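You operate a simulated robot arm through the tools that you are given. There is no shell and no other tool.

You run a simulated robot arm. Do the job below in one go: nothing can be reset, and whatever is moved stays where it is left.

Task
Pump B is overfilled: let oil into the silver pan till the level is between MIN and MAX.
Fine: set the pan under the oil spout and leave it there; open the oil cap before the cock, and shut both after.

Only the result counts: the job must be done as asked and must still hold three seconds after the hand-in. Knocking over, shifting, dropping, spilling or breaking anything else fails it. Lids that push on must go on centred and level and be pressed home; caps that screw on are set level and turned clockwise until they are tight.

Robot
A 6-joint arm with a fingered hand, fixed in place. Base frame: the origin is at the foot of the arm, x ahead of it, y to its left, z up. Readings come in mm, rad, newtons and seconds.
With the tool pointing down near the work surface it reaches from about 100 to 620 mm from the base axis. Its first joint turns from -2.897 to 2.897 rad. Payload 4 kg.
The TCP is the grasp point between the finger pads, 22 mm short of the fingertips. In the tool frame z runs along the fingers and y along their closing line. The gripper opens to 112 mm. The gripper's body begins 60 mm behind the TCP. The gripper is a hand of 4 fingers: y runs from the thumb to the fingers, the wrist lies at [0, 0, -218] in the tool frame, and closing takes about 1.5 s.
Orientation is told as [roll, pitch, yaw] about the base's x, y, z axes, in that order, counted from this pose: with the fingers straight down and closing along the base's y, the tool's x points along the base's -x, its y along +y and its z along -z.

Tools
- The arm moves only by the tool nudge_tool. Its argument "plan" is one flat list of numbers, 6 for each row, row after row: the shift along the tool's x, y, z in units of 250 mm (1.0 is 250 mm), then the turn, a rotation vector about the tool's x, y, z in units of 45 degrees (1.0 is 45 degrees). In form: [dx, dy, dz, wx, wy, wz, dx, dy, dz, wx, wy, wz, ...]. A call has 1 to 20 rows; each row is the pose to reach, as a shift and turn from the pose commanded when the call began, along the tool's axes at that moment. "gripper" is the gripper command, from -1 (fully open) to 1 (shut), values between in proportion, set as the call begins (left out, the last holds). A call with a number of a shift or a turn outside -1 to 1 is refused whole. Rows are played at 5 a second. More than 50 mm and 0.15 rad between two rows, or a gripper value outside its range, and nothing of the call is played. A pose out of reach is approached as far as the arm can. The call stops where the force on the tool passes 50 N (or 10 N more than at its start, if that is more) or the arm is blocked; 0.2 s more then pass. Each finger travels about 45 mm/s and halts on what it meets, pressing with about 32 N; the grip force reading is that of the motor and also rises with nothing between the fingers. The clock runs only during rows and for 0.2 s after the last one: add rows that repeat a pose to give the fingers time. The reply holds the time, the measured pose of the TCP, the force on the tool along the base axes, the opening and the grip force, in the units named above and with some noise, with the torque about the TCP (base axes, N m) and any sound that the robot's microphone picked up.
- Cameras (640 x 400 px; columns grow to the right, rows downward): "scene" is fixed at [49.2, -499, 1319.4]; the picture's right is [0.99, -0.17, 0.00], its down [-0.13, -0.74, -0.66] and it looks along [0.11, 0.65, -0.75] (base axes); focal length 214 px, centre (320, 200). "wrist" rides on the gripper at [69, 4, -83] in the tool frame; the picture's right is [-0.06, 1.00, 0.00], its down [-0.77, -0.05, -0.64] and it looks along [-0.64, -0.04, 0.77] (tool axes); focal length 243 px, centre (320, 200). There is no depth. A picture from a camera that has moved, and an enlarged one, comes with that camera's place and axes in the base frame and with its lens.
- camera(camera): a new picture of that camera. No time passes.
- set_fingers(finger1, finger2, finger3, thumb_bend): sets how far each is bent, from 0 (flat) to 1 (curled in); at 0.3 the hand is open as for a grip, at 0.7 the pads meet at the TCP. One left out holds its place. A second passes; each finger stops where it meets its share of the squeeze, and holds until it gets a number again. A gripper value or a shape takes the hand back. It gives what a move gives, with no picture; readings hold the bend of each and the force on the fingers (four entries, about 0 where the hand has none), thumb and palm.
- set_grasp(shape): the hand has 4 fingers and takes this shape, open, in about a second: jaw (thumb against the fingers, like two jaws); tri (thumb and two fingers); tip (a fingertip pinch); poke (one finger out to press); point (the index stretched); flat (the hand flat); cup (the hand cupped); fist (a fist). The gripper value then closes the fingers along that shape, each until it touches; the sizes above hold for jaw. It gives what a move gives, with no picture.
- zoom(camera, box): a new picture of the part [left, top, right, bottom] of that camera's present view, enlarged. No time passes.
- close_job(): hands the job in; it is judged then, once.

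Places have to be worked out from the pictures, the camera data and where the tool is seen. Open the gripper and draw the arm clear of the work before you hand the job in, unless the task says otherwise.

The tools are called after "Request:" by a JSON object that holds its "op" and its "data". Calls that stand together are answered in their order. nudge_tool: Moves the arm, as the interface text tells. Its arguments: {"type":"object","properties":{"plan":{"type":"array","items":{"type":"number"}},"gripper":{"type":"number"}},"required":["plan"]} The other tools are called the same way: set_grasp (shape) gives the hand a shape; set_fingers (finger1, finger2, finger3, thumb_bend) moves the fingers one by one; camera (camera) takes a picture; zoom (camera, box) takes an enlarged picture of a part of a camera's view; close_job () hands the job in.

At the start:

```text
time: 0.0
eef_pos: [462.2, -97.7, 1139.2]
orientation: [0.001, 0.001, 0.0]
contact_force: [-0.7, -0.7, -0.3]
torque: [0.03, -0.01, 0.02]
finger_gap: 112.1
gripper_force: 0.0
shape: jaw
bend: [0.3, 0.3, 0.3, 0.3]
finger forces: [0.0, 0.0, 0.1, 0.0, 0.0, 0.0]
```

scene: 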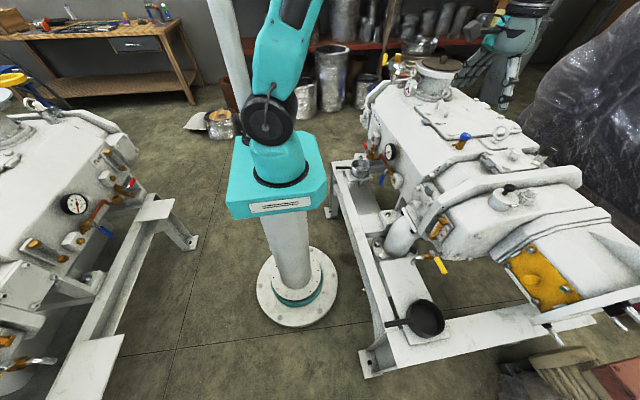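
wrist: 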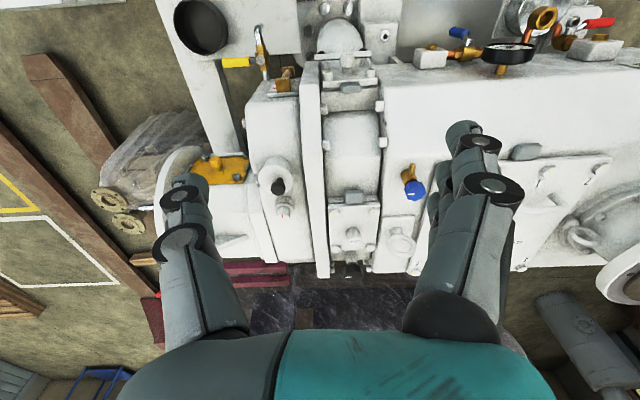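

I see two pumps (left and right of the arm), a black pan and a silver can on the right frame. I'll zoom in on several parts of the scene to identify labels, the pans, the cap and the cock.

Request:
{"op": "zoom", "data": {"camera": "scene", "box": [320, 130, 480, 230]}}

Request:
{"op": "zoom", "data": {"camera": "scene", "box": [340, 220, 500, 380]}}

Request:
{"op": "zoom", "data": {"camera": "scene", "box": [0, 140, 160, 240]}}

Request:
{"op": "zoom", "data": {"camera": "scene", "box": [400, 30, 640, 180]}}

Request:
{"op": "zoom", "data": {"camera": "scene", "box": [440, 160, 640, 285]}}

```text
4.00 times, centred on (400, 180) of scene
camera zoom: at [49.2, -499.0, 1319.4], right [0.99, -0.17, 0.0], down [-0.13, -0.74, -0.66], along [0.11, 0.65, -0.75], focal length 858 px, centre (0, 280)
```

zoom: 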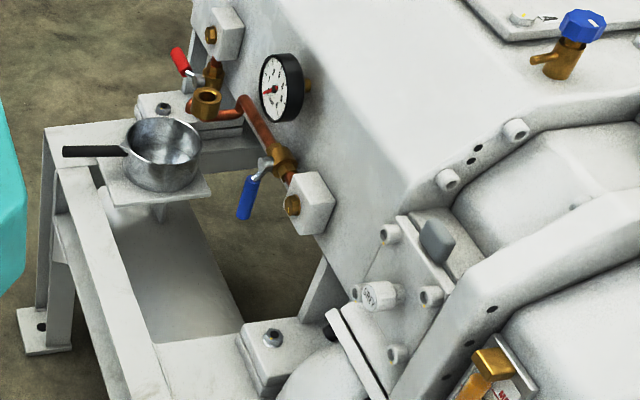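

```text
2.50 times, centred on (420, 300) of scene
camera zoom: at [49.2, -499.0, 1319.4], right [0.99, -0.17, 0.0], down [-0.13, -0.74, -0.66], along [0.11, 0.65, -0.75], focal length 536 px, centre (70, -50)
```

zoom: 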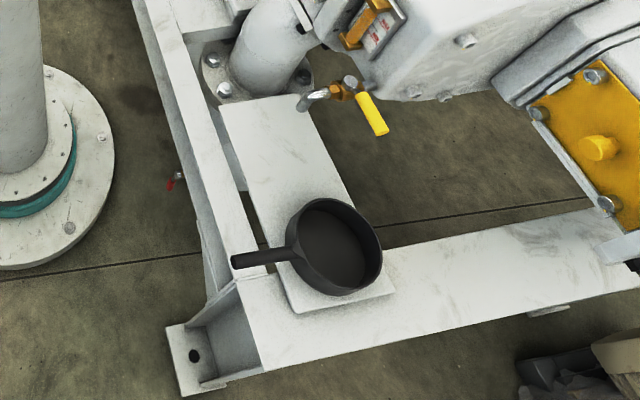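

```text
4.00 times, centred on (80, 190) of scene
camera zoom: at [49.2, -499.0, 1319.4], right [0.99, -0.17, 0.0], down [-0.13, -0.74, -0.66], along [0.11, 0.65, -0.75], focal length 858 px, centre (1280, 240)
```

zoom: 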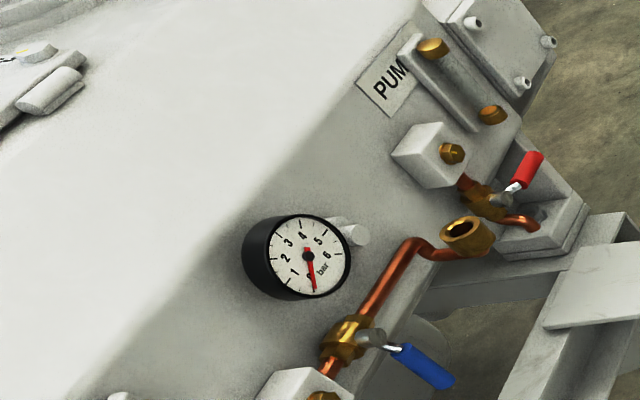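

```text
2.67 times, centred on (520, 105) of scene
camera zoom: at [49.2, -499.0, 1319.4], right [0.99, -0.17, 0.0], down [-0.13, -0.74, -0.66], along [0.11, 0.65, -0.75], focal length 572 px, centre (-213, 453)
```

zoom: 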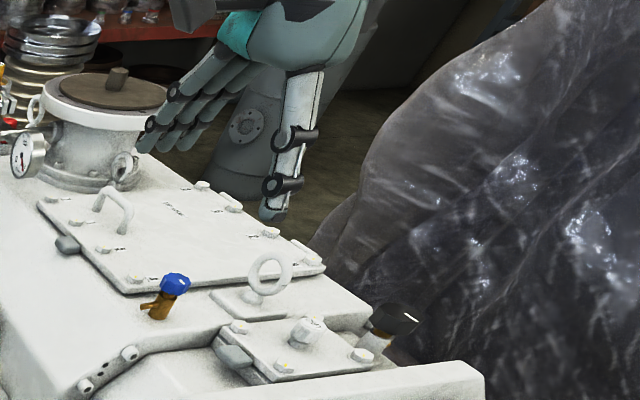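

```text
3.20 times, centred on (540, 222) of scene
camera zoom: at [49.2, -499.0, 1319.4], right [0.99, -0.17, 0.0], down [-0.13, -0.74, -0.66], along [0.11, 0.65, -0.75], focal length 686 px, centre (-384, 128)
```

zoom: 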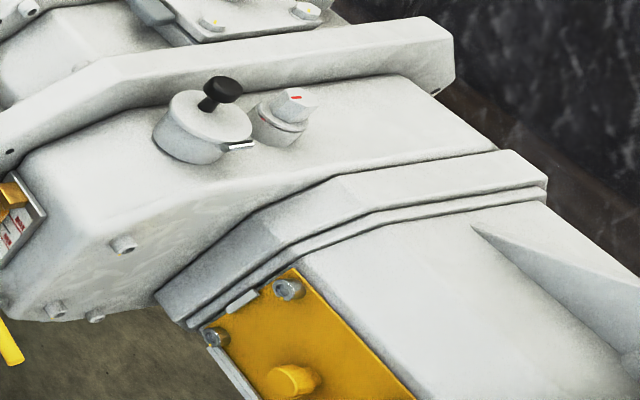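

I'll zoom in on the wrist view to see the top of the right pump and the labels.

Request:
{"op": "zoom", "data": {"camera": "wrist", "box": [220, 130, 380, 280]}}

Request:
{"op": "zoom", "data": {"camera": "wrist", "box": [160, 0, 360, 130]}}

Request:
{"op": "zoom", "data": {"camera": "wrist", "box": [380, 0, 640, 120]}}

Request:
{"op": "zoom", "data": {"camera": "scene", "box": [410, 170, 550, 270]}}

Request:
{"op": "zoom", "data": {"camera": "scene", "box": [410, 205, 470, 280]}}

```text
2.67 times, centred on (300, 205) of wrist
camera zoom: at [394.1, -92.6, 1221.1], right [0.06, 1.0, 0.0], down [0.77, -0.05, 0.64], along [0.64, -0.04, -0.77], focal length 647 px, centre (373, 187)
```

zoom: 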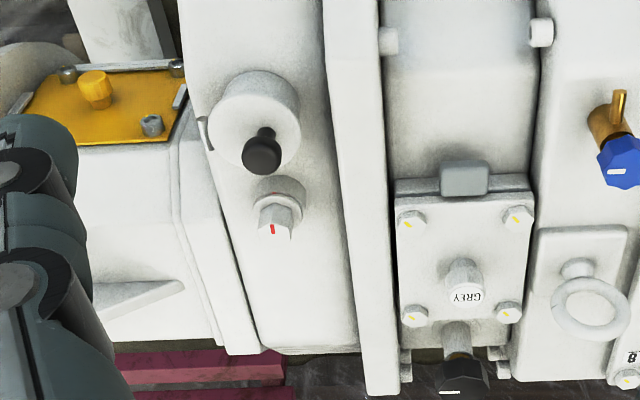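

```text
3.08 times, centred on (260, 65) of wrist
camera zoom: at [394.1, -92.6, 1221.1], right [0.06, 1.0, 0.0], down [0.77, -0.05, 0.64], along [0.64, -0.04, -0.77], focal length 746 px, centre (505, 615)
```

zoom: 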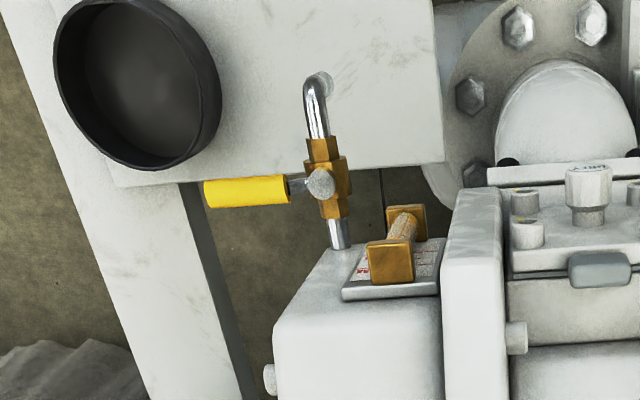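

```text
2.46 times, centred on (510, 60) of wrist
camera zoom: at [394.1, -92.6, 1221.1], right [0.06, 1.0, 0.0], down [0.77, -0.05, 0.64], along [0.64, -0.04, -0.77], focal length 597 px, centre (-148, 545)
```

zoom: 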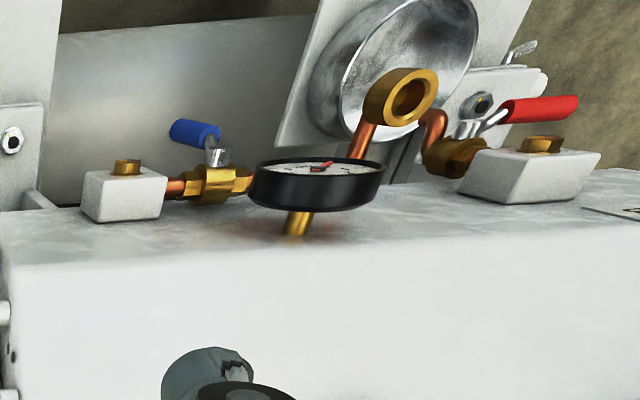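

```text
4.00 times, centred on (480, 220) of scene
camera zoom: at [49.2, -499.0, 1319.4], right [0.99, -0.17, 0.0], down [-0.13, -0.74, -0.66], along [0.11, 0.65, -0.75], focal length 858 px, centre (-320, 120)
```

zoom: 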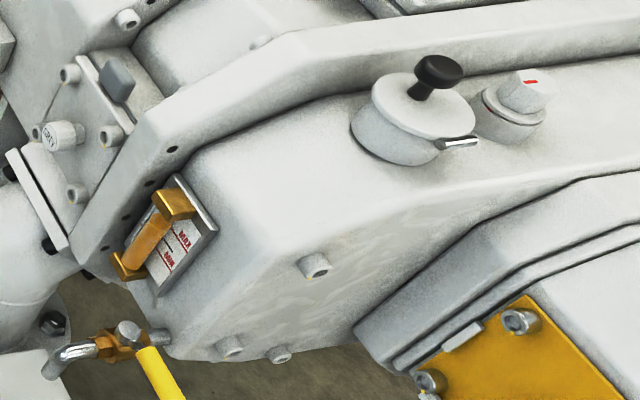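

```text
5.33 times, centred on (440, 242) of scene
camera zoom: at [49.2, -499.0, 1319.4], right [0.99, -0.17, 0.0], down [-0.13, -0.74, -0.66], along [0.11, 0.65, -0.75], focal length 1144 px, centre (-320, -27)
```

zoom: 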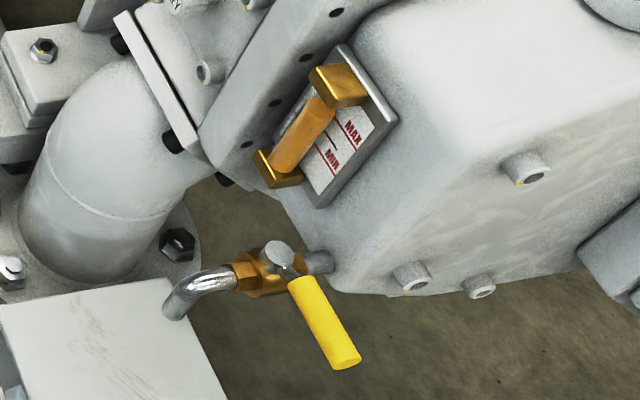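

The right pump has the sight glass, cock and silver pan; I need its label and a better look at the cap. I'll zoom into the scene for the label first.

Request:
{"op": "zoom", "data": {"camera": "scene", "box": [350, 80, 430, 130]}}

Request:
{"op": "zoom", "data": {"camera": "scene", "box": [0, 80, 160, 180]}}

Request:
{"op": "zoom", "data": {"camera": "scene", "box": [0, 220, 120, 400]}}

Request:
{"op": "zoom", "data": {"camera": "wrist", "box": [480, 0, 640, 100]}}

Request:
{"op": "zoom", "data": {"camera": "wrist", "box": [380, 120, 640, 280]}}

```text
8.00 times, centred on (390, 105) of scene
camera zoom: at [49.2, -499.0, 1319.4], right [0.99, -0.17, 0.0], down [-0.13, -0.74, -0.66], along [0.11, 0.65, -0.75], focal length 1716 px, centre (-240, 960)
```

zoom: 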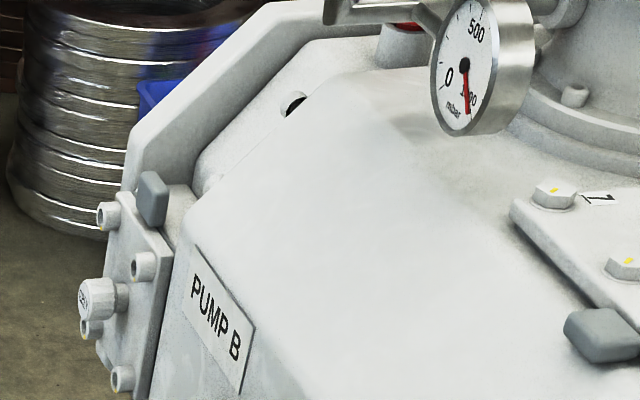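

```text
4.00 times, centred on (80, 130) of scene
camera zoom: at [49.2, -499.0, 1319.4], right [0.99, -0.17, 0.0], down [-0.13, -0.74, -0.66], along [0.11, 0.65, -0.75], focal length 858 px, centre (1280, 480)
```

zoom: 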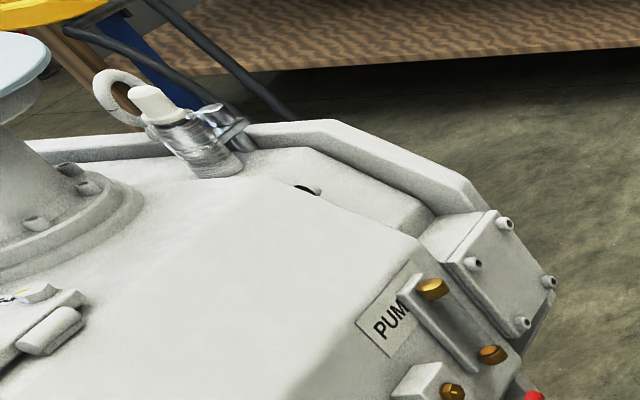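

```text
2.22 times, centred on (60, 310) of scene
camera zoom: at [49.2, -499.0, 1319.4], right [0.99, -0.17, 0.0], down [-0.13, -0.74, -0.66], along [0.11, 0.65, -0.75], focal length 477 px, centre (898, -44)
```

zoom: 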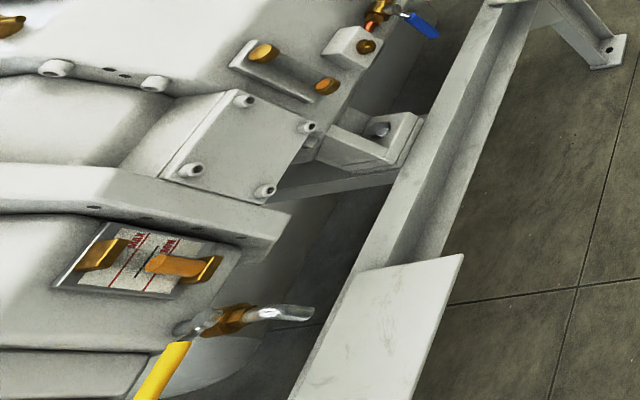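

```text
4.00 times, centred on (560, 50) of wrist
camera zoom: at [394.1, -92.6, 1221.1], right [0.06, 1.0, 0.0], down [0.77, -0.05, 0.64], along [0.64, -0.04, -0.77], focal length 970 px, centre (-640, 800)
```

zoom: 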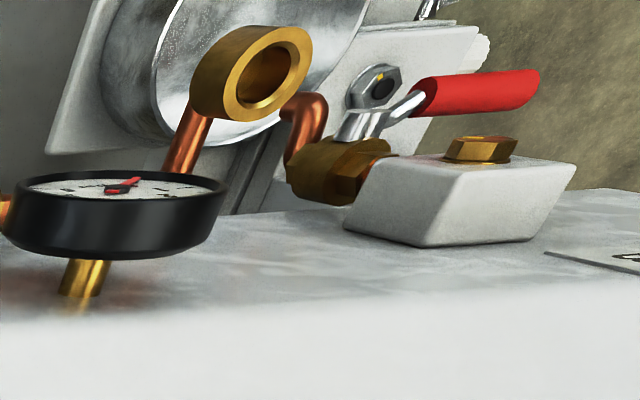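

```text
2.46 times, centred on (510, 200) of wrist
camera zoom: at [394.1, -92.6, 1221.1], right [0.06, 1.0, 0.0], down [0.77, -0.05, 0.64], along [0.64, -0.04, -0.77], focal length 597 px, centre (-148, 200)
```

zoom: 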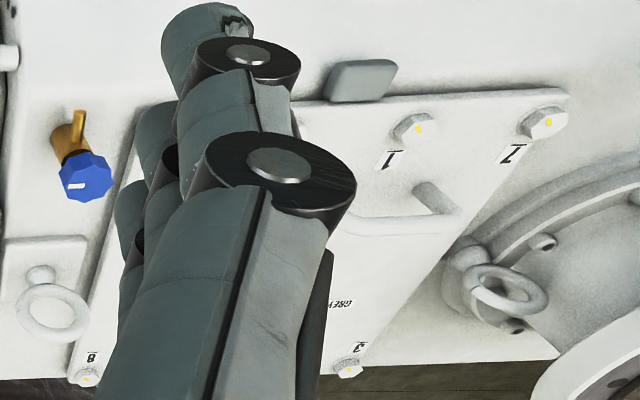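

The right pump is Pump B. I'll move the hand over the drive-end cover to inspect the two candidate caps closely, staying well above the pump.

Request:
{"op": "nudge_tool", "data": {"plan": [-0.06, -0.066, 0.1, 0, 0, 0, -0.12, -0.131, 0.2, 0, 0, 0, -0.18, -0.197, 0.3, 0, 0, 0, -0.24, -0.262, 0.4, 0, 0, 0, -0.3, -0.328, 0.5, 0, 0, 0, -0.3, -0.328, 0.5, 0, 0, 0]}}

Request:
{"op": "camera", "data": {"camera": "wrist"}}

Request:
{"op": "camera", "data": {"camera": "scene"}}

```text
time: 1.4
eef_pos: [535.3, -179.6, 1013.6]
orientation: [-0.002, 0.0, 0.001]
contact_force: [0.0, -1.0, -0.4]
torque: [0.0, 0.0, 0.0]
finger_gap: 112.1
gripper_force: 0.1
shape: jaw
bend: [0.3, 0.3, 0.3, 0.3]
finger forces: [0.0, 0.0, 0.0, 0.0, 0.0, 0.0]
```

```text
taken
camera wrist: at [465.9, -174.2, 1096.5], right [0.06, 1.0, 0.0], down [0.77, -0.05, 0.64], along [0.64, -0.04, -0.77], focal length 243 px, centre (320, 200)
```

wrist: 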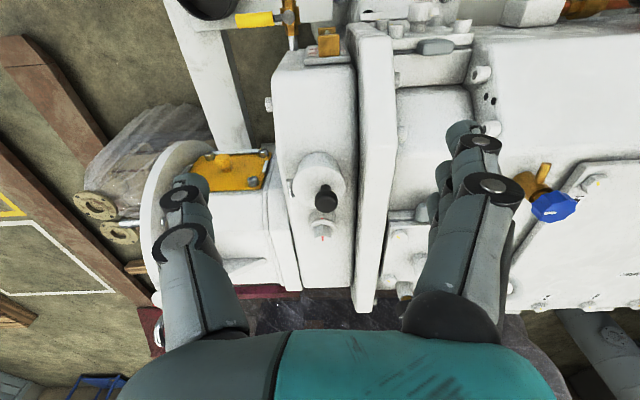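

```text
taken
```

scene: 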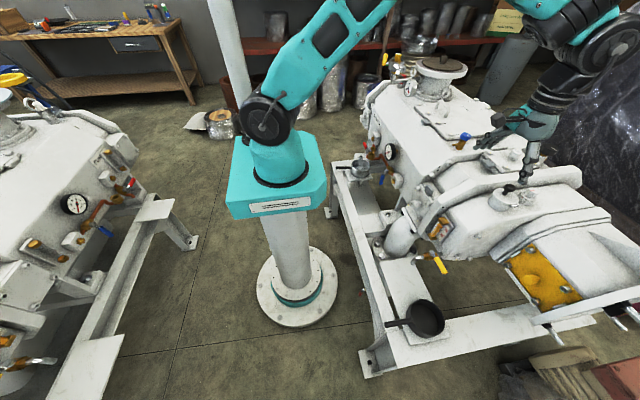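

The hand is above the cover between two candidate caps. I'll zoom on both from the wrist camera.

Request:
{"op": "zoom", "data": {"camera": "wrist", "box": [270, 130, 390, 260]}}

Request:
{"op": "zoom", "data": {"camera": "wrist", "box": [220, 0, 380, 100]}}

Request:
{"op": "zoom", "data": {"camera": "scene", "box": [470, 160, 570, 230]}}

```text
3.08 times, centred on (330, 195) of wrist
camera zoom: at [465.9, -174.2, 1096.5], right [0.06, 1.0, 0.0], down [0.77, -0.05, 0.64], along [0.64, -0.04, -0.77], focal length 746 px, centre (289, 215)
```

zoom: 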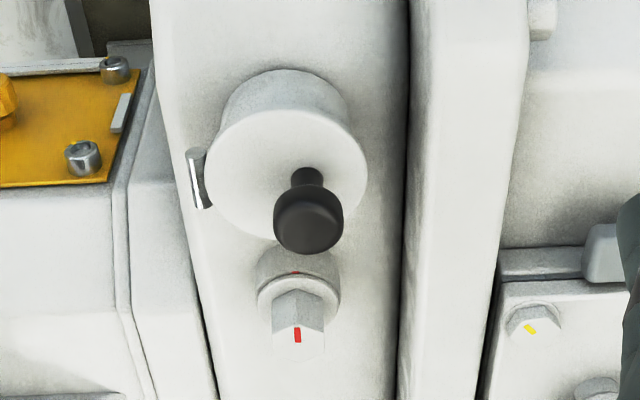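

```text
4.00 times, centred on (300, 50) of wrist
camera zoom: at [465.9, -174.2, 1096.5], right [0.06, 1.0, 0.0], down [0.77, -0.05, 0.64], along [0.64, -0.04, -0.77], focal length 970 px, centre (400, 800)
```

zoom: 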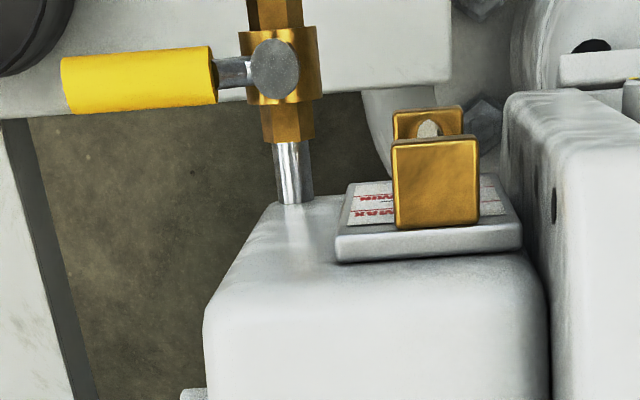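

```text
5.71 times, centred on (520, 195) of scene
camera zoom: at [49.2, -499.0, 1319.4], right [0.99, -0.17, 0.0], down [-0.13, -0.74, -0.66], along [0.11, 0.65, -0.75], focal length 1226 px, centre (-823, 229)
```

zoom: 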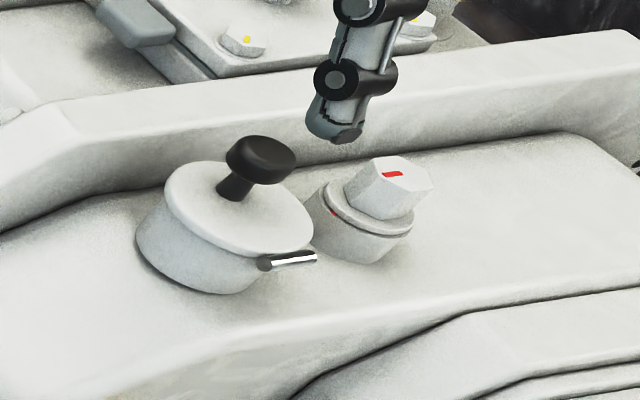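

Between the two candidates, one is a lid with black knob and a chrome hinge pin on the −y side, and the other a hex plug with a red paint mark. I'll zoom tighter on both.

Request:
{"op": "zoom", "data": {"camera": "wrist", "box": [295, 200, 350, 245]}}

Request:
{"op": "zoom", "data": {"camera": "wrist", "box": [280, 145, 350, 215]}}

Request:
{"op": "zoom", "data": {"camera": "scene", "box": [520, 175, 560, 210]}}

Request:
{"op": "zoom", "data": {"camera": "scene", "box": [488, 175, 530, 215]}}

```text
8.89 times, centred on (322, 222) of wrist
camera zoom: at [465.9, -174.2, 1096.5], right [0.06, 1.0, 0.0], down [0.77, -0.05, 0.64], along [0.64, -0.04, -0.77], focal length 2157 px, centre (298, 0)
```

zoom: 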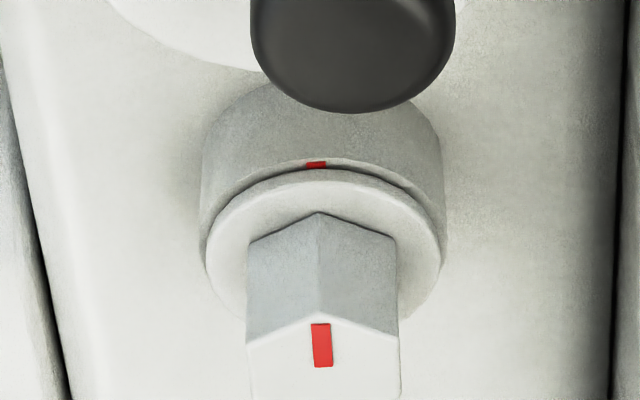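

```text
5.71 times, centred on (315, 180) of wrist
camera zoom: at [465.9, -174.2, 1096.5], right [0.06, 1.0, 0.0], down [0.77, -0.05, 0.64], along [0.64, -0.04, -0.77], focal length 1386 px, centre (349, 314)
```

zoom: 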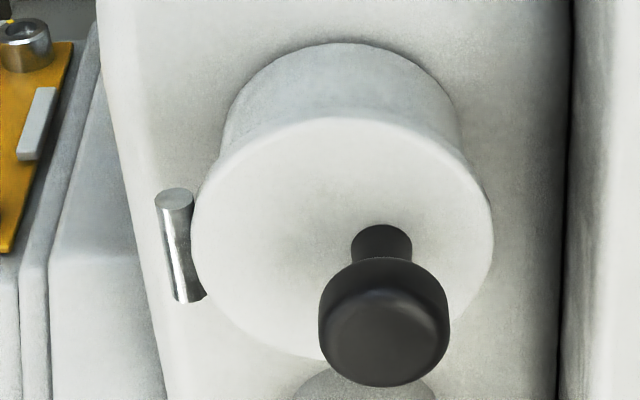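

```text
11.43 times, centred on (540, 192) of scene
camera zoom: at [49.2, -499.0, 1319.4], right [0.99, -0.17, 0.0], down [-0.13, -0.74, -0.66], along [0.11, 0.65, -0.75], focal length 2451 px, centre (-2194, 286)
```

zoom: 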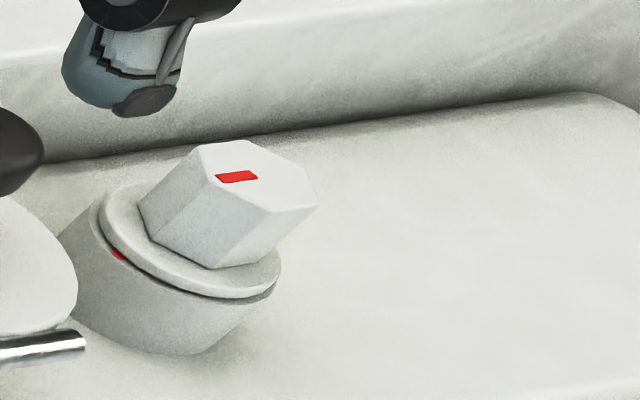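

```text
10.00 times, centred on (509, 195) of scene
camera zoom: at [49.2, -499.0, 1319.4], right [0.99, -0.17, 0.0], down [-0.13, -0.74, -0.66], along [0.11, 0.65, -0.75], focal length 2145 px, centre (-1570, 250)
```

zoom: 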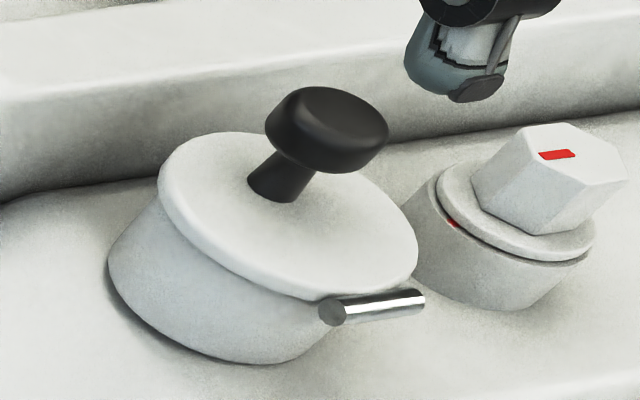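

I judge the hinged lid with the black knob at about (638,−186,866), knob top (634,−178,900); the cock stem at (483,−221,656) with handle end (483,−296,661); spout tip (432,−221,595); and the silver pan near (430,377,550). First I'll go look closely at the silver pan: retreat up and back, then swing to +y.

Request:
{"op": "nudge_tool", "data": {"plan": [0.1, 0.06, -0.1, 0, 0, 0, 0.2, 0.12, -0.2, 0, 0, 0, 0.3, 0.2, -0.3, 0, 0, 0, 0.4, 0.3, -0.4, 0, 0, 0, 0.5, 0.45, -0.4, 0, 0, 0, 0.6, 0.6, -0.4, 0, 0, 0, 0.65, 0.78, -0.4, 0, 0, 0, 0.65, 0.97, -0.4, 0, 0, 0, 0.65, 0.97, -0.4, 0, 0, 0]}}

Request:
{"op": "nudge_tool", "data": {"plan": [0, 0.18, 0.05, 0, 0, 0, 0, 0.36, 0.1, 0, 0, 0, 0, 0.54, 0.2, 0, 0, 0, 0, 0.7, 0.3, 0, 0, 0, 0, 0.85, 0.4, 0, 0, 0, 0, 0.95, 0.5, 0, 0, 0, 0, 0.95, 0.65, 0, 0, 0, 0, 0.95, 0.8, 0, 0, 0, 0, 0.95, 0.8, 0, 0, 0]}}

Request:
{"op": "camera", "data": {"camera": "wrist"}}

Request:
{"op": "camera", "data": {"camera": "scene"}}

```text
time: 3.4
eef_pos: [378.5, 66.1, 1114.5]
orientation: [-0.001, 0.001, 0.0]
contact_force: [0.1, 0.4, 0.1]
torque: [0.0, -0.02, -0.01]
finger_gap: 111.8
gripper_force: 0.1
shape: jaw
bend: [0.3, 0.3, 0.3, 0.3]
finger forces: [0.0, 0.1, 0.0, 0.1, 0.1, 0.1]
```

```text
refused: row 3 steps farther than a row can; nothing moved
```

```text
taken
camera wrist: at [309.9, 70.0, 1197.3], right [0.06, 1.0, 0.0], down [0.77, -0.05, 0.64], along [0.64, -0.04, -0.77], focal length 243 px, centre (320, 200)
```

wrist: 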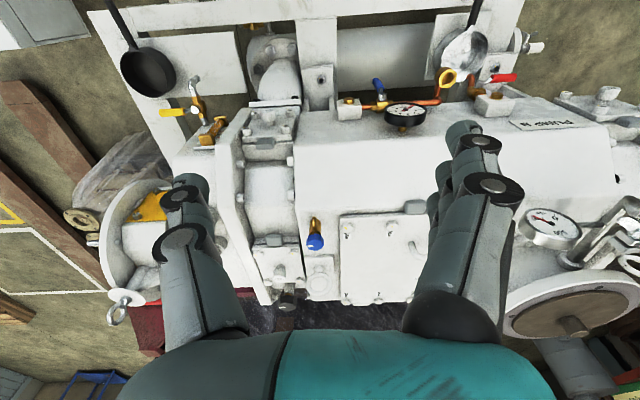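

```text
taken
```

scene: 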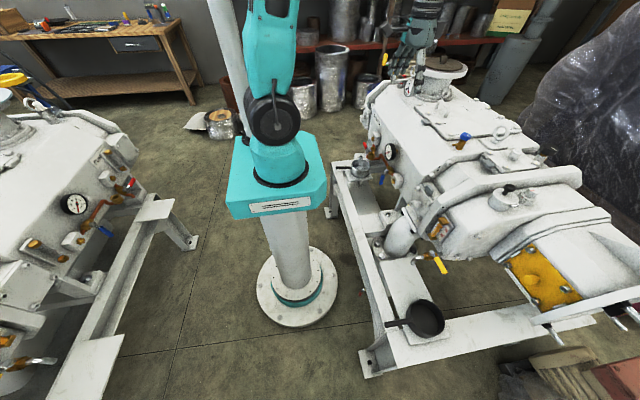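

This view shows the whole pump, shelf, both pans. I'll zoom in on the two ends to measure.

Request:
{"op": "zoom", "data": {"camera": "wrist", "box": [380, 0, 560, 110]}}

Request:
{"op": "zoom", "data": {"camera": "wrist", "box": [80, 0, 260, 150]}}

```text
3.56 times, centred on (470, 55) of wrist
camera zoom: at [309.9, 70.0, 1197.3], right [0.06, 1.0, 0.0], down [0.77, -0.05, 0.64], along [0.64, -0.04, -0.77], focal length 863 px, centre (-213, 716)
```

zoom: 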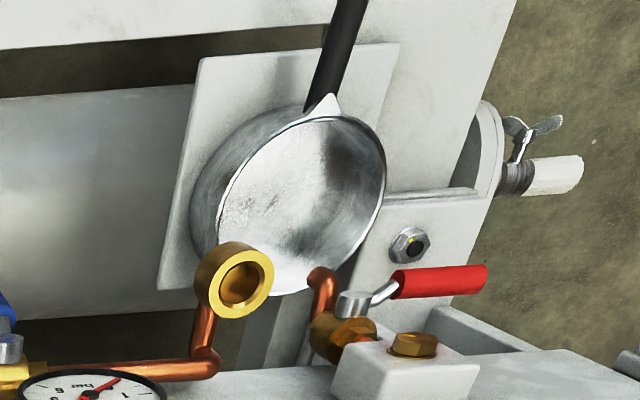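

```text
2.67 times, centred on (170, 75) of wrist
camera zoom: at [309.9, 70.0, 1197.3], right [0.06, 1.0, 0.0], down [0.77, -0.05, 0.64], along [0.64, -0.04, -0.77], focal length 647 px, centre (720, 533)
```

zoom: 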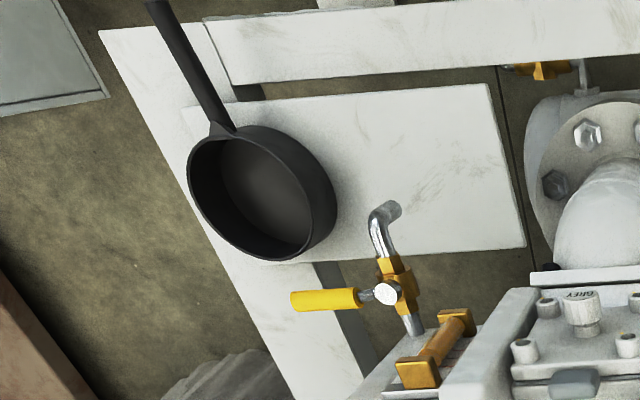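

The pan stands on its own plate beneath copper/brass pipework, with its handle pointing toward −x. I'll move closer for an accurate measurement.

Request:
{"op": "nudge_tool", "data": {"plan": [0.02, 0.15, 0.08, 0, 0, 0, 0.04, 0.3, 0.16, 0, 0, 0, 0.06, 0.45, 0.24, 0, 0, 0, 0.08, 0.6, 0.32, 0, 0, 0, 0.1, 0.75, 0.4, 0, 0, 0, 0.12, 0.88, 0.5, 0, 0, 0, 0.15, 0.95, 0.62, 0, 0, 0, 0.2, 0.95, 0.75, 0, 0, 0, 0.22, 0.95, 0.9, 0, 0, 0, 0.22, 0.95, 0.9, 0, 0, 0]}}

Request:
{"op": "camera", "data": {"camera": "wrist"}}

Request:
{"op": "camera", "data": {"camera": "scene"}}

```text
time: 5.6
eef_pos: [323.1, 299.1, 887.3]
orientation: [0.0, 0.001, 0.001]
contact_force: [0.2, 1.0, 0.4]
torque: [0.02, -0.01, -0.01]
finger_gap: 112.1
gripper_force: 0.1
shape: jaw
bend: [0.3, 0.3, 0.3, 0.3]
finger forces: [0.1, 0.1, 0.0, 0.0, 0.1, 0.0]
```

```text
taken
camera wrist: at [254.5, 303.8, 971.1], right [0.06, 1.0, 0.0], down [0.77, -0.05, 0.64], along [0.64, -0.04, -0.77], focal length 243 px, centre (320, 200)
```

wrist: 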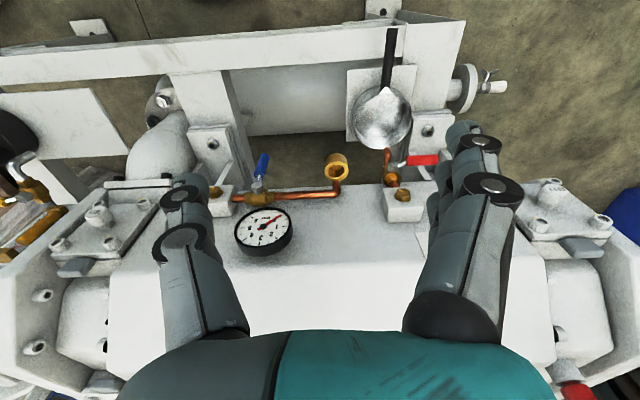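

```text
taken
```

scene: 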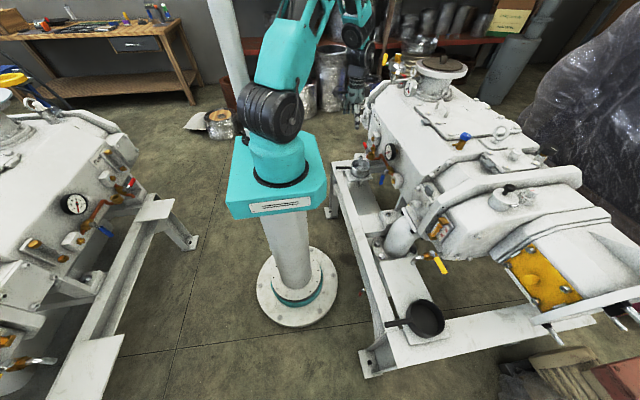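

Request:
{"op": "zoom", "data": {"camera": "wrist", "box": [310, 10, 470, 210]}}

Request:
{"op": "zoom", "data": {"camera": "scene", "box": [328, 140, 408, 190]}}

```text
2.00 times, centred on (390, 110) of wrist
camera zoom: at [254.5, 303.8, 971.1], right [0.06, 1.0, 0.0], down [0.77, -0.05, 0.64], along [0.64, -0.04, -0.77], focal length 485 px, centre (180, 380)
```

zoom: 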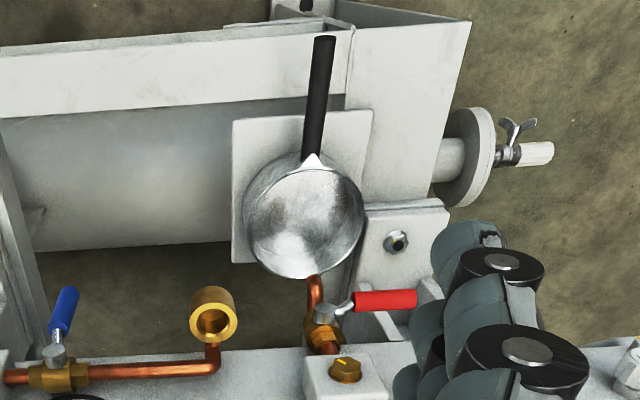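

```text
8.00 times, centred on (368, 165) of scene
camera zoom: at [49.2, -499.0, 1319.4], right [0.99, -0.17, 0.0], down [-0.13, -0.74, -0.66], along [0.11, 0.65, -0.75], focal length 1716 px, centre (-64, 480)
```

zoom: 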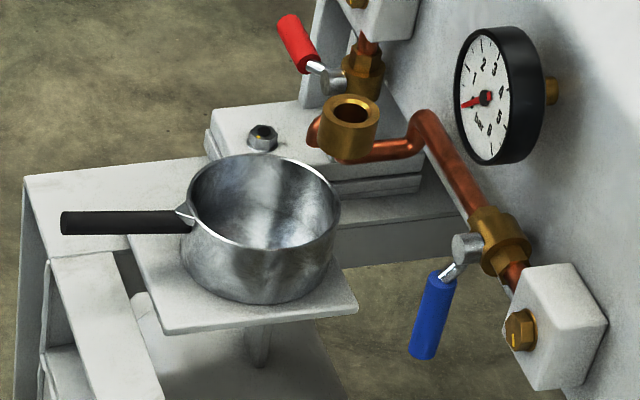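

I place the pan rim centre at about (441,412,525), radius ~55, and its black handle running from (387,413,511) to (296,410,528) nearly along −x. I'll position above the handle at about (337,411,640) and check.

Request:
{"op": "nudge_tool", "data": {"plan": [-0.01, 0.1, 0.1, 0, 0, 0, -0.02, 0.2, 0.22, 0, 0, 0, -0.03, 0.3, 0.36, 0, 0, 0, -0.04, 0.4, 0.5, 0, 0, 0, -0.05, 0.45, 0.66, 0, 0, 0, -0.056, 0.45, 0.82, 0, 0, 0, -0.056, 0.45, 0.97, 0, 0, 0, -0.056, 0.45, 0.97, 0, 0, 0]}}

Request:
{"op": "camera", "data": {"camera": "wrist"}}

Request:
{"op": "camera", "data": {"camera": "scene"}}

```text
time: 7.4
eef_pos: [335.6, 412.6, 641.4]
orientation: [0.001, 0.001, 0.0]
contact_force: [0.6, -0.4, 0.0]
torque: [-0.02, 0.03, 0.01]
finger_gap: 112.0
gripper_force: 0.1
shape: jaw
bend: [0.3, 0.3, 0.3, 0.3]
finger forces: [0.0, 0.0, 0.1, 0.1, 0.0, 0.0]
```

```text
taken
camera wrist: at [267.1, 417.5, 723.8], right [0.06, 1.0, 0.0], down [0.77, -0.05, 0.64], along [0.64, -0.04, -0.77], focal length 243 px, centre (320, 200)
```

wrist: 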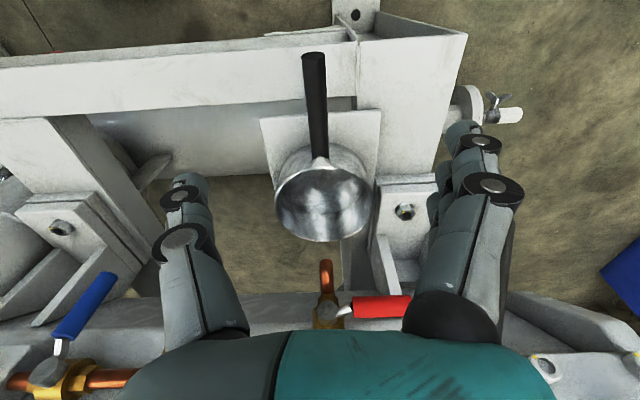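

```text
taken
```

scene: 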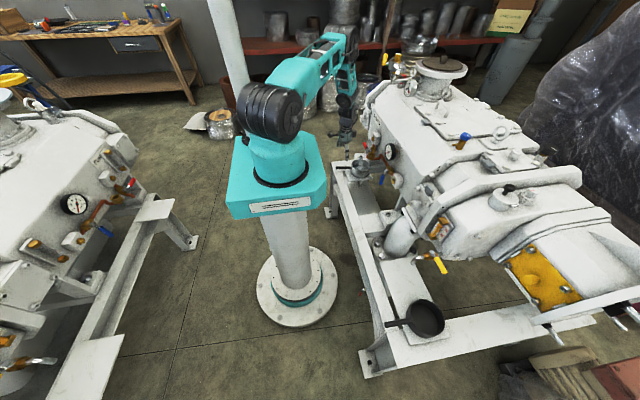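

The handle is centred between thumb and fingers (y≈410.5). I'll lower to z≈518 and then close on it.

Request:
{"op": "nudge_tool", "data": {"plan": [0, -0.008, 0.14, 0, 0, 0, 0, -0.008, 0.28, 0, 0, 0, 0, -0.008, 0.4, 0, 0, 0, 0, -0.008, 0.49, 0, 0, 0, 0, -0.008, 0.49, 0, 0, 0]}}

Request:
{"op": "camera", "data": {"camera": "wrist"}}

Request:
{"op": "zoom", "data": {"camera": "scene", "box": [300, 110, 420, 200]}}

```text
time: 8.6
eef_pos: [332.1, 408.8, 523.5]
orientation: [0.001, 0.0, 0.001]
contact_force: [0.2, 0.2, -0.1]
torque: [-0.04, 0.02, 0.02]
finger_gap: 112.0
gripper_force: 0.1
shape: jaw
bend: [0.3, 0.3, 0.3, 0.3]
finger forces: [0.0, 0.0, 0.1, 0.1, 0.0, 0.0]
```

```text
taken
camera wrist: at [264.3, 414.9, 606.8], right [0.06, 1.0, 0.0], down [0.77, -0.05, 0.64], along [0.64, -0.04, -0.77], focal length 243 px, centre (320, 200)
```

wrist: 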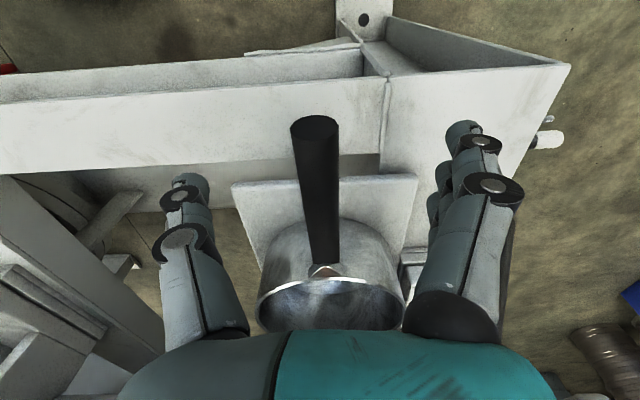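

```text
4.44 times, centred on (360, 155) of scene
camera zoom: at [49.2, -499.0, 1319.4], right [0.99, -0.17, 0.0], down [-0.13, -0.74, -0.66], along [0.11, 0.65, -0.75], focal length 953 px, centre (142, 400)
```

zoom: 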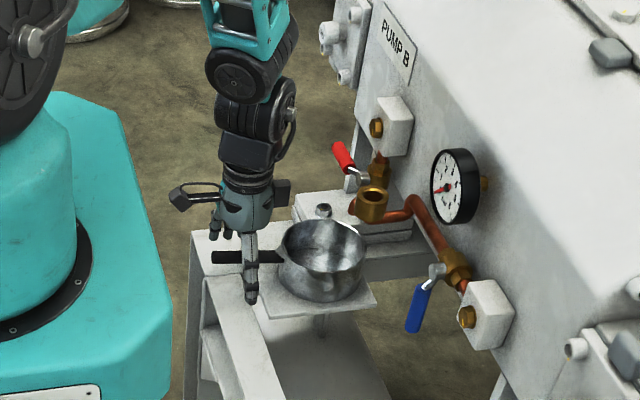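

Handle is between thumb and fingers. I'll lower 5 mm more and close the gripper on it, giving it time.

Request:
{"op": "nudge_tool", "data": {"plan": [0, 0.004, 0.02, 0, 0, 0, 0, 0.004, 0.02, 0, 0, 0]}}

Request:
{"op": "nudge_tool", "data": {"plan": [0, 0, 0, 0, 0, 0, 0, 0, 0, 0, 0, 0, 0, 0, 0, 0, 0, 0, 0, 0, 0, 0, 0, 0, 0, 0, 0, 0, 0, 0, 0, 0, 0, 0, 0, 0, 0, 0, 0, 0, 0, 0, 0, 0, 0, 0, 0, 0, 0, 0, 0, 0, 0, 0, 0, 0, 0, 0, 0, 0], "gripper": 1}}

Request:
{"op": "camera", "data": {"camera": "wrist"}}

Request:
{"op": "zoom", "data": {"camera": "scene", "box": [320, 130, 400, 190]}}

```text
time: 9.2
eef_pos: [333.6, 411.3, 518.9]
orientation: [-0.001, -0.001, 0.0]
contact_force: [-0.1, 0.8, -0.8]
torque: [0.02, 0.03, 0.02]
finger_gap: 111.9
gripper_force: 0.0
shape: jaw
bend: [0.3, 0.3, 0.3, 0.3]
finger forces: [0.0, 0.0, 0.1, 0.0, 0.0, 0.0]
```

```text
time: 11.4
eef_pos: [333.0, 411.1, 517.8]
orientation: [0.001, 0.0, -0.002]
contact_force: [-0.5, 0.3, 0.0]
torque: [0.01, 0.06, -0.05]
finger_gap: 0.0
gripper_force: 32.1
shape: jaw
bend: [0.7, 0.6, 0.69, 0.74]
finger forces: [7.1, 0.0, 6.6, 0.1, 13.0, 0.1]
```

```text
taken
camera wrist: at [264.5, 416.1, 601.2], right [0.06, 1.0, 0.0], down [0.77, -0.05, 0.64], along [0.64, -0.04, -0.77], focal length 243 px, centre (320, 200)
```

wrist: 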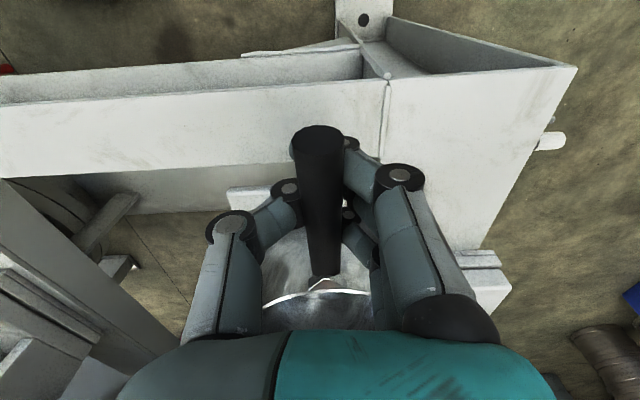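

```text
6.67 times, centred on (360, 160) of scene
camera zoom: at [49.2, -499.0, 1319.4], right [0.99, -0.17, 0.0], down [-0.13, -0.74, -0.66], along [0.11, 0.65, -0.75], focal length 1430 px, centre (53, 467)
```

zoom: 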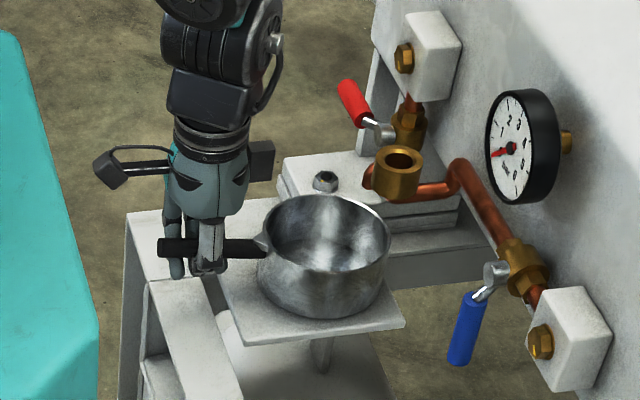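

The gap reads 0, so the pads may have met beneath the handle rather than on it. I'll zoom in to check.

Request:
{"op": "zoom", "data": {"camera": "wrist", "box": [200, 100, 440, 320]}}

Request:
{"op": "zoom", "data": {"camera": "scene", "box": [335, 150, 375, 175]}}

```text
1.82 times, centred on (320, 210) of wrist
camera zoom: at [264.5, 416.1, 601.2], right [0.06, 1.0, 0.0], down [0.77, -0.05, 0.64], along [0.64, -0.04, -0.77], focal length 441 px, centre (320, 182)
```

zoom: 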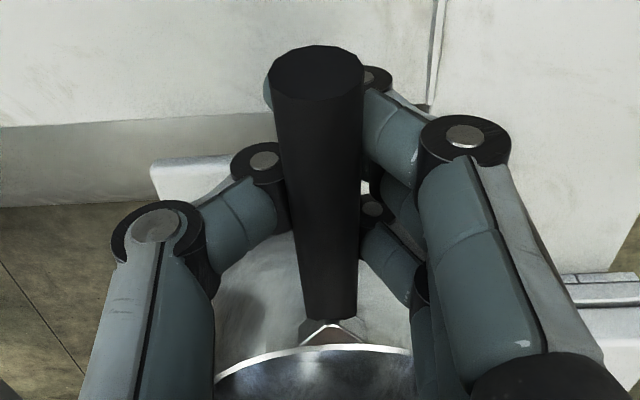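

```text
16.00 times, centred on (355, 162) of scene
camera zoom: at [49.2, -499.0, 1319.4], right [0.99, -0.17, 0.0], down [-0.13, -0.74, -0.66], along [0.11, 0.65, -0.75], focal length 3432 px, centre (-240, 800)
```

zoom: 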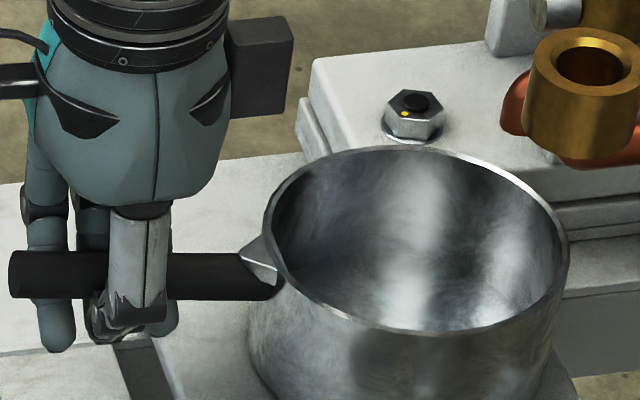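

The fingers have curled underneath the handle, so the handle axis is about 10 mm higher than I thought (z≈528). I'll open, raise about 10 mm, and close again.

Request:
{"op": "nudge_tool", "data": {"plan": [0, 0, 0, 0, 0, 0, 0, 0, 0, 0, 0, 0, 0, 0, 0, 0, 0, 0, 0, 0, 0, 0, 0, 0, 0, 0, 0, 0, 0, 0, 0, 0, 0, 0, 0, 0, 0, 0, 0, 0, 0, 0, 0, 0, -0.04, 0, 0, 0, 0, 0, -0.04, 0, 0, 0], "gripper": -0.3}}

Request:
{"op": "camera", "data": {"camera": "wrist"}}

Request:
{"op": "zoom", "data": {"camera": "scene", "box": [335, 150, 375, 175]}}

```text
time: 13.4
eef_pos: [333.3, 411.9, 528.5]
orientation: [0.001, 0.0, 0.0]
contact_force: [0.0, -0.4, -0.2]
torque: [-0.01, 0.02, 0.0]
finger_gap: 72.6
gripper_force: 0.1
shape: jaw
bend: [0.7, 0.7, 0.7, 0.67]
finger forces: [0.0, 0.1, 0.0, 0.0, 0.0, 0.1]
```

```text
taken
camera wrist: at [264.7, 417.1, 611.1], right [0.06, 1.0, 0.0], down [0.77, -0.05, 0.64], along [0.64, -0.04, -0.77], focal length 243 px, centre (320, 200)
```

wrist: 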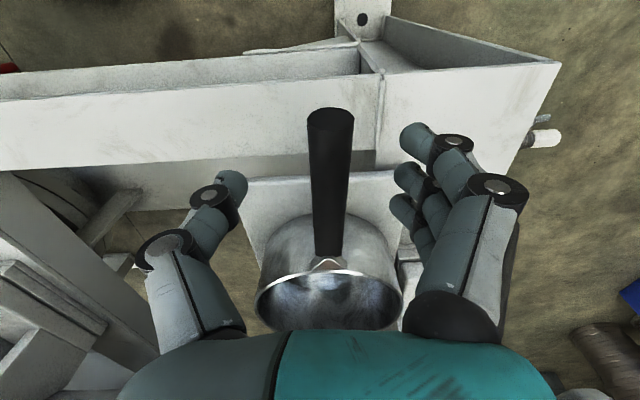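

```text
16.00 times, centred on (355, 162) of scene
camera zoom: at [49.2, -499.0, 1319.4], right [0.99, -0.17, 0.0], down [-0.13, -0.74, -0.66], along [0.11, 0.65, -0.75], focal length 3432 px, centre (-240, 800)
```

zoom: 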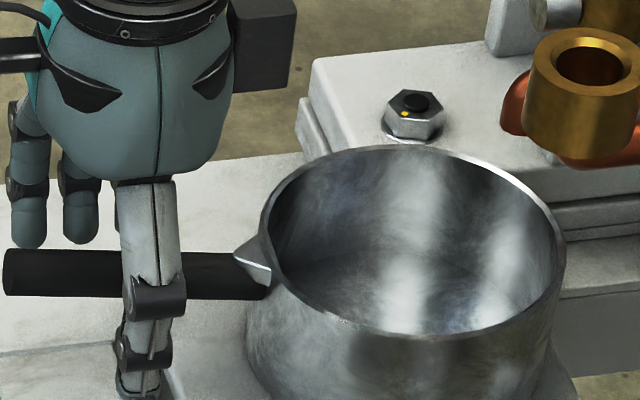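

The handle now lies at about y=417 at x=333, z≈526. I'll shift +5 mm in y and close.

Request:
{"op": "nudge_tool", "data": {"plan": [0, 0.02, 0, 0, 0, 0, 0, 0.02, 0, 0, 0, 0]}}

Request:
{"op": "nudge_tool", "data": {"plan": [0, 0, 0, 0, 0, 0, 0, 0, 0, 0, 0, 0, 0, 0, 0, 0, 0, 0, 0, 0, 0, 0, 0, 0, 0, 0, 0, 0, 0, 0, 0, 0, 0, 0, 0, 0, 0, 0, 0, 0, 0, 0, 0, 0, 0, 0, 0, 0, 0, 0, 0, 0, 0, 0, 0, 0, 0, 0, 0, 0], "gripper": 1}}

Request:
{"op": "zoom", "data": {"camera": "wrist", "box": [200, 100, 440, 320]}}

Request:
{"op": "zoom", "data": {"camera": "scene", "box": [335, 150, 375, 175]}}

```text
time: 14.0
eef_pos: [332.9, 415.8, 527.2]
orientation: [0.0, 0.0, 0.0]
contact_force: [-0.9, -0.6, 0.0]
torque: [0.02, 0.01, 0.0]
finger_gap: 72.7
gripper_force: 0.2
shape: jaw
bend: [0.7, 0.7, 0.7, 0.67]
finger forces: [0.1, 0.0, 0.1, 0.1, 0.0, 0.0]
```

```text
time: 16.2
eef_pos: [333.1, 416.3, 527.3]
orientation: [0.0, 0.0, 0.001]
contact_force: [-0.4, -0.3, -0.3]
torque: [-0.03, 0.03, -0.03]
finger_gap: 1.6
gripper_force: 32.3
shape: jaw
bend: [0.7, 0.7, 0.71, 0.75]
finger forces: [7.1, 0.1, 6.7, 0.1, 21.4, 0.0]
```

```text
1.82 times, centred on (320, 210) of wrist
camera zoom: at [264.1, 421.6, 610.4], right [0.06, 1.0, 0.0], down [0.77, -0.05, 0.64], along [0.64, -0.04, -0.77], focal length 441 px, centre (320, 182)
```

zoom: 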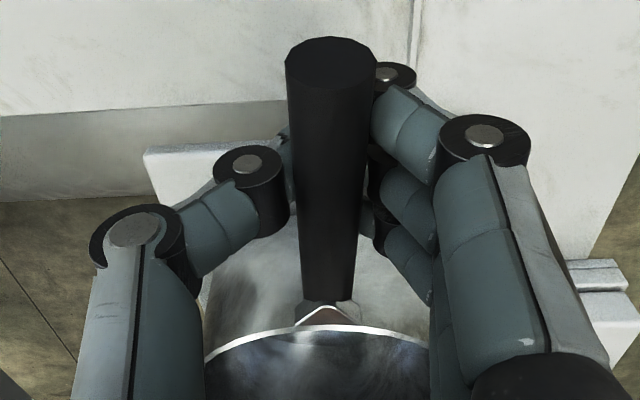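

```text
16.00 times, centred on (355, 162) of scene
camera zoom: at [49.2, -499.0, 1319.4], right [0.99, -0.17, 0.0], down [-0.13, -0.74, -0.66], along [0.11, 0.65, -0.75], focal length 3432 px, centre (-240, 800)
```

zoom: 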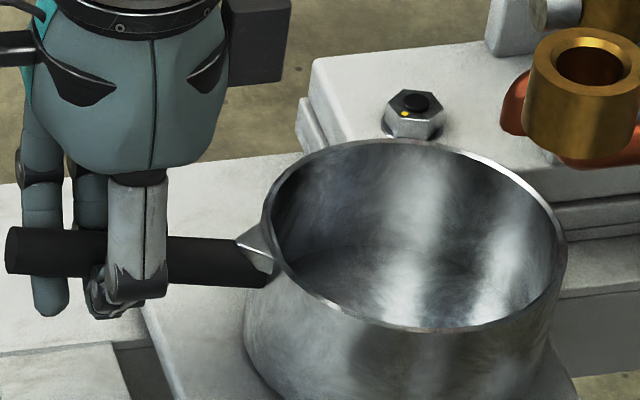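

The pads again closed below the handle (it sits in the V above the tips). I'll open a bit, raise another 10 mm, and re-close.

Request:
{"op": "nudge_tool", "data": {"plan": [0, 0, 0, 0, 0, 0, 0, 0, 0, 0, 0, 0, 0, 0, 0, 0, 0, 0, 0, 0, 0, 0, 0, 0, 0, 0, 0, 0, 0, 0, 0, 0, 0, 0, 0, 0, 0, 0, -0.04, 0, 0, 0, 0, 0, -0.04, 0, 0, 0], "gripper": -0.1}}

Request:
{"op": "zoom", "data": {"camera": "wrist", "box": [200, 100, 440, 320]}}

Request:
{"op": "zoom", "data": {"camera": "scene", "box": [335, 150, 375, 175]}}

```text
time: 18.0
eef_pos: [331.9, 417.3, 538.1]
orientation: [0.002, 0.0, 0.0]
contact_force: [0.1, -0.8, 1.1]
torque: [0.0, -0.03, 0.03]
finger_gap: 60.7
gripper_force: 0.1
shape: jaw
bend: [0.72, 0.72, 0.72, 0.7]
finger forces: [0.0, 0.0, 0.0, 0.0, 0.1, 0.1]
```

```text
1.82 times, centred on (320, 210) of wrist
camera zoom: at [264.1, 421.4, 620.5], right [0.06, 1.0, 0.0], down [0.77, -0.05, 0.64], along [0.64, -0.04, -0.77], focal length 441 px, centre (320, 182)
```

zoom: 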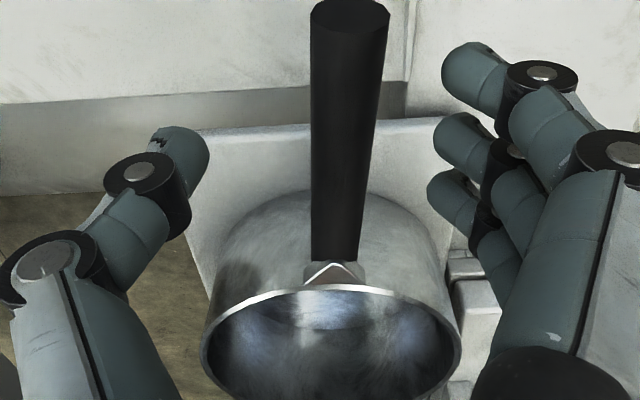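

```text
16.00 times, centred on (355, 162) of scene
camera zoom: at [49.2, -499.0, 1319.4], right [0.99, -0.17, 0.0], down [-0.13, -0.74, -0.66], along [0.11, 0.65, -0.75], focal length 3432 px, centre (-240, 800)
```

zoom: 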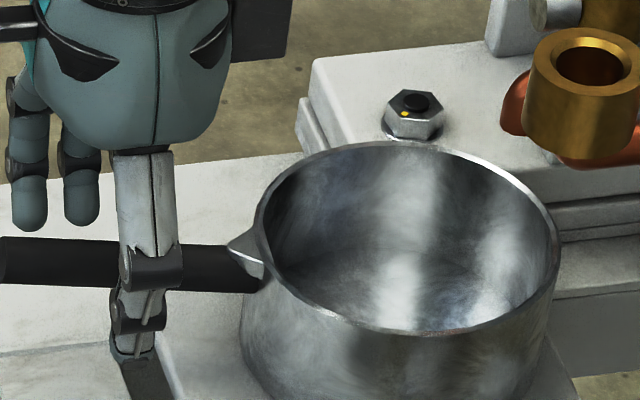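

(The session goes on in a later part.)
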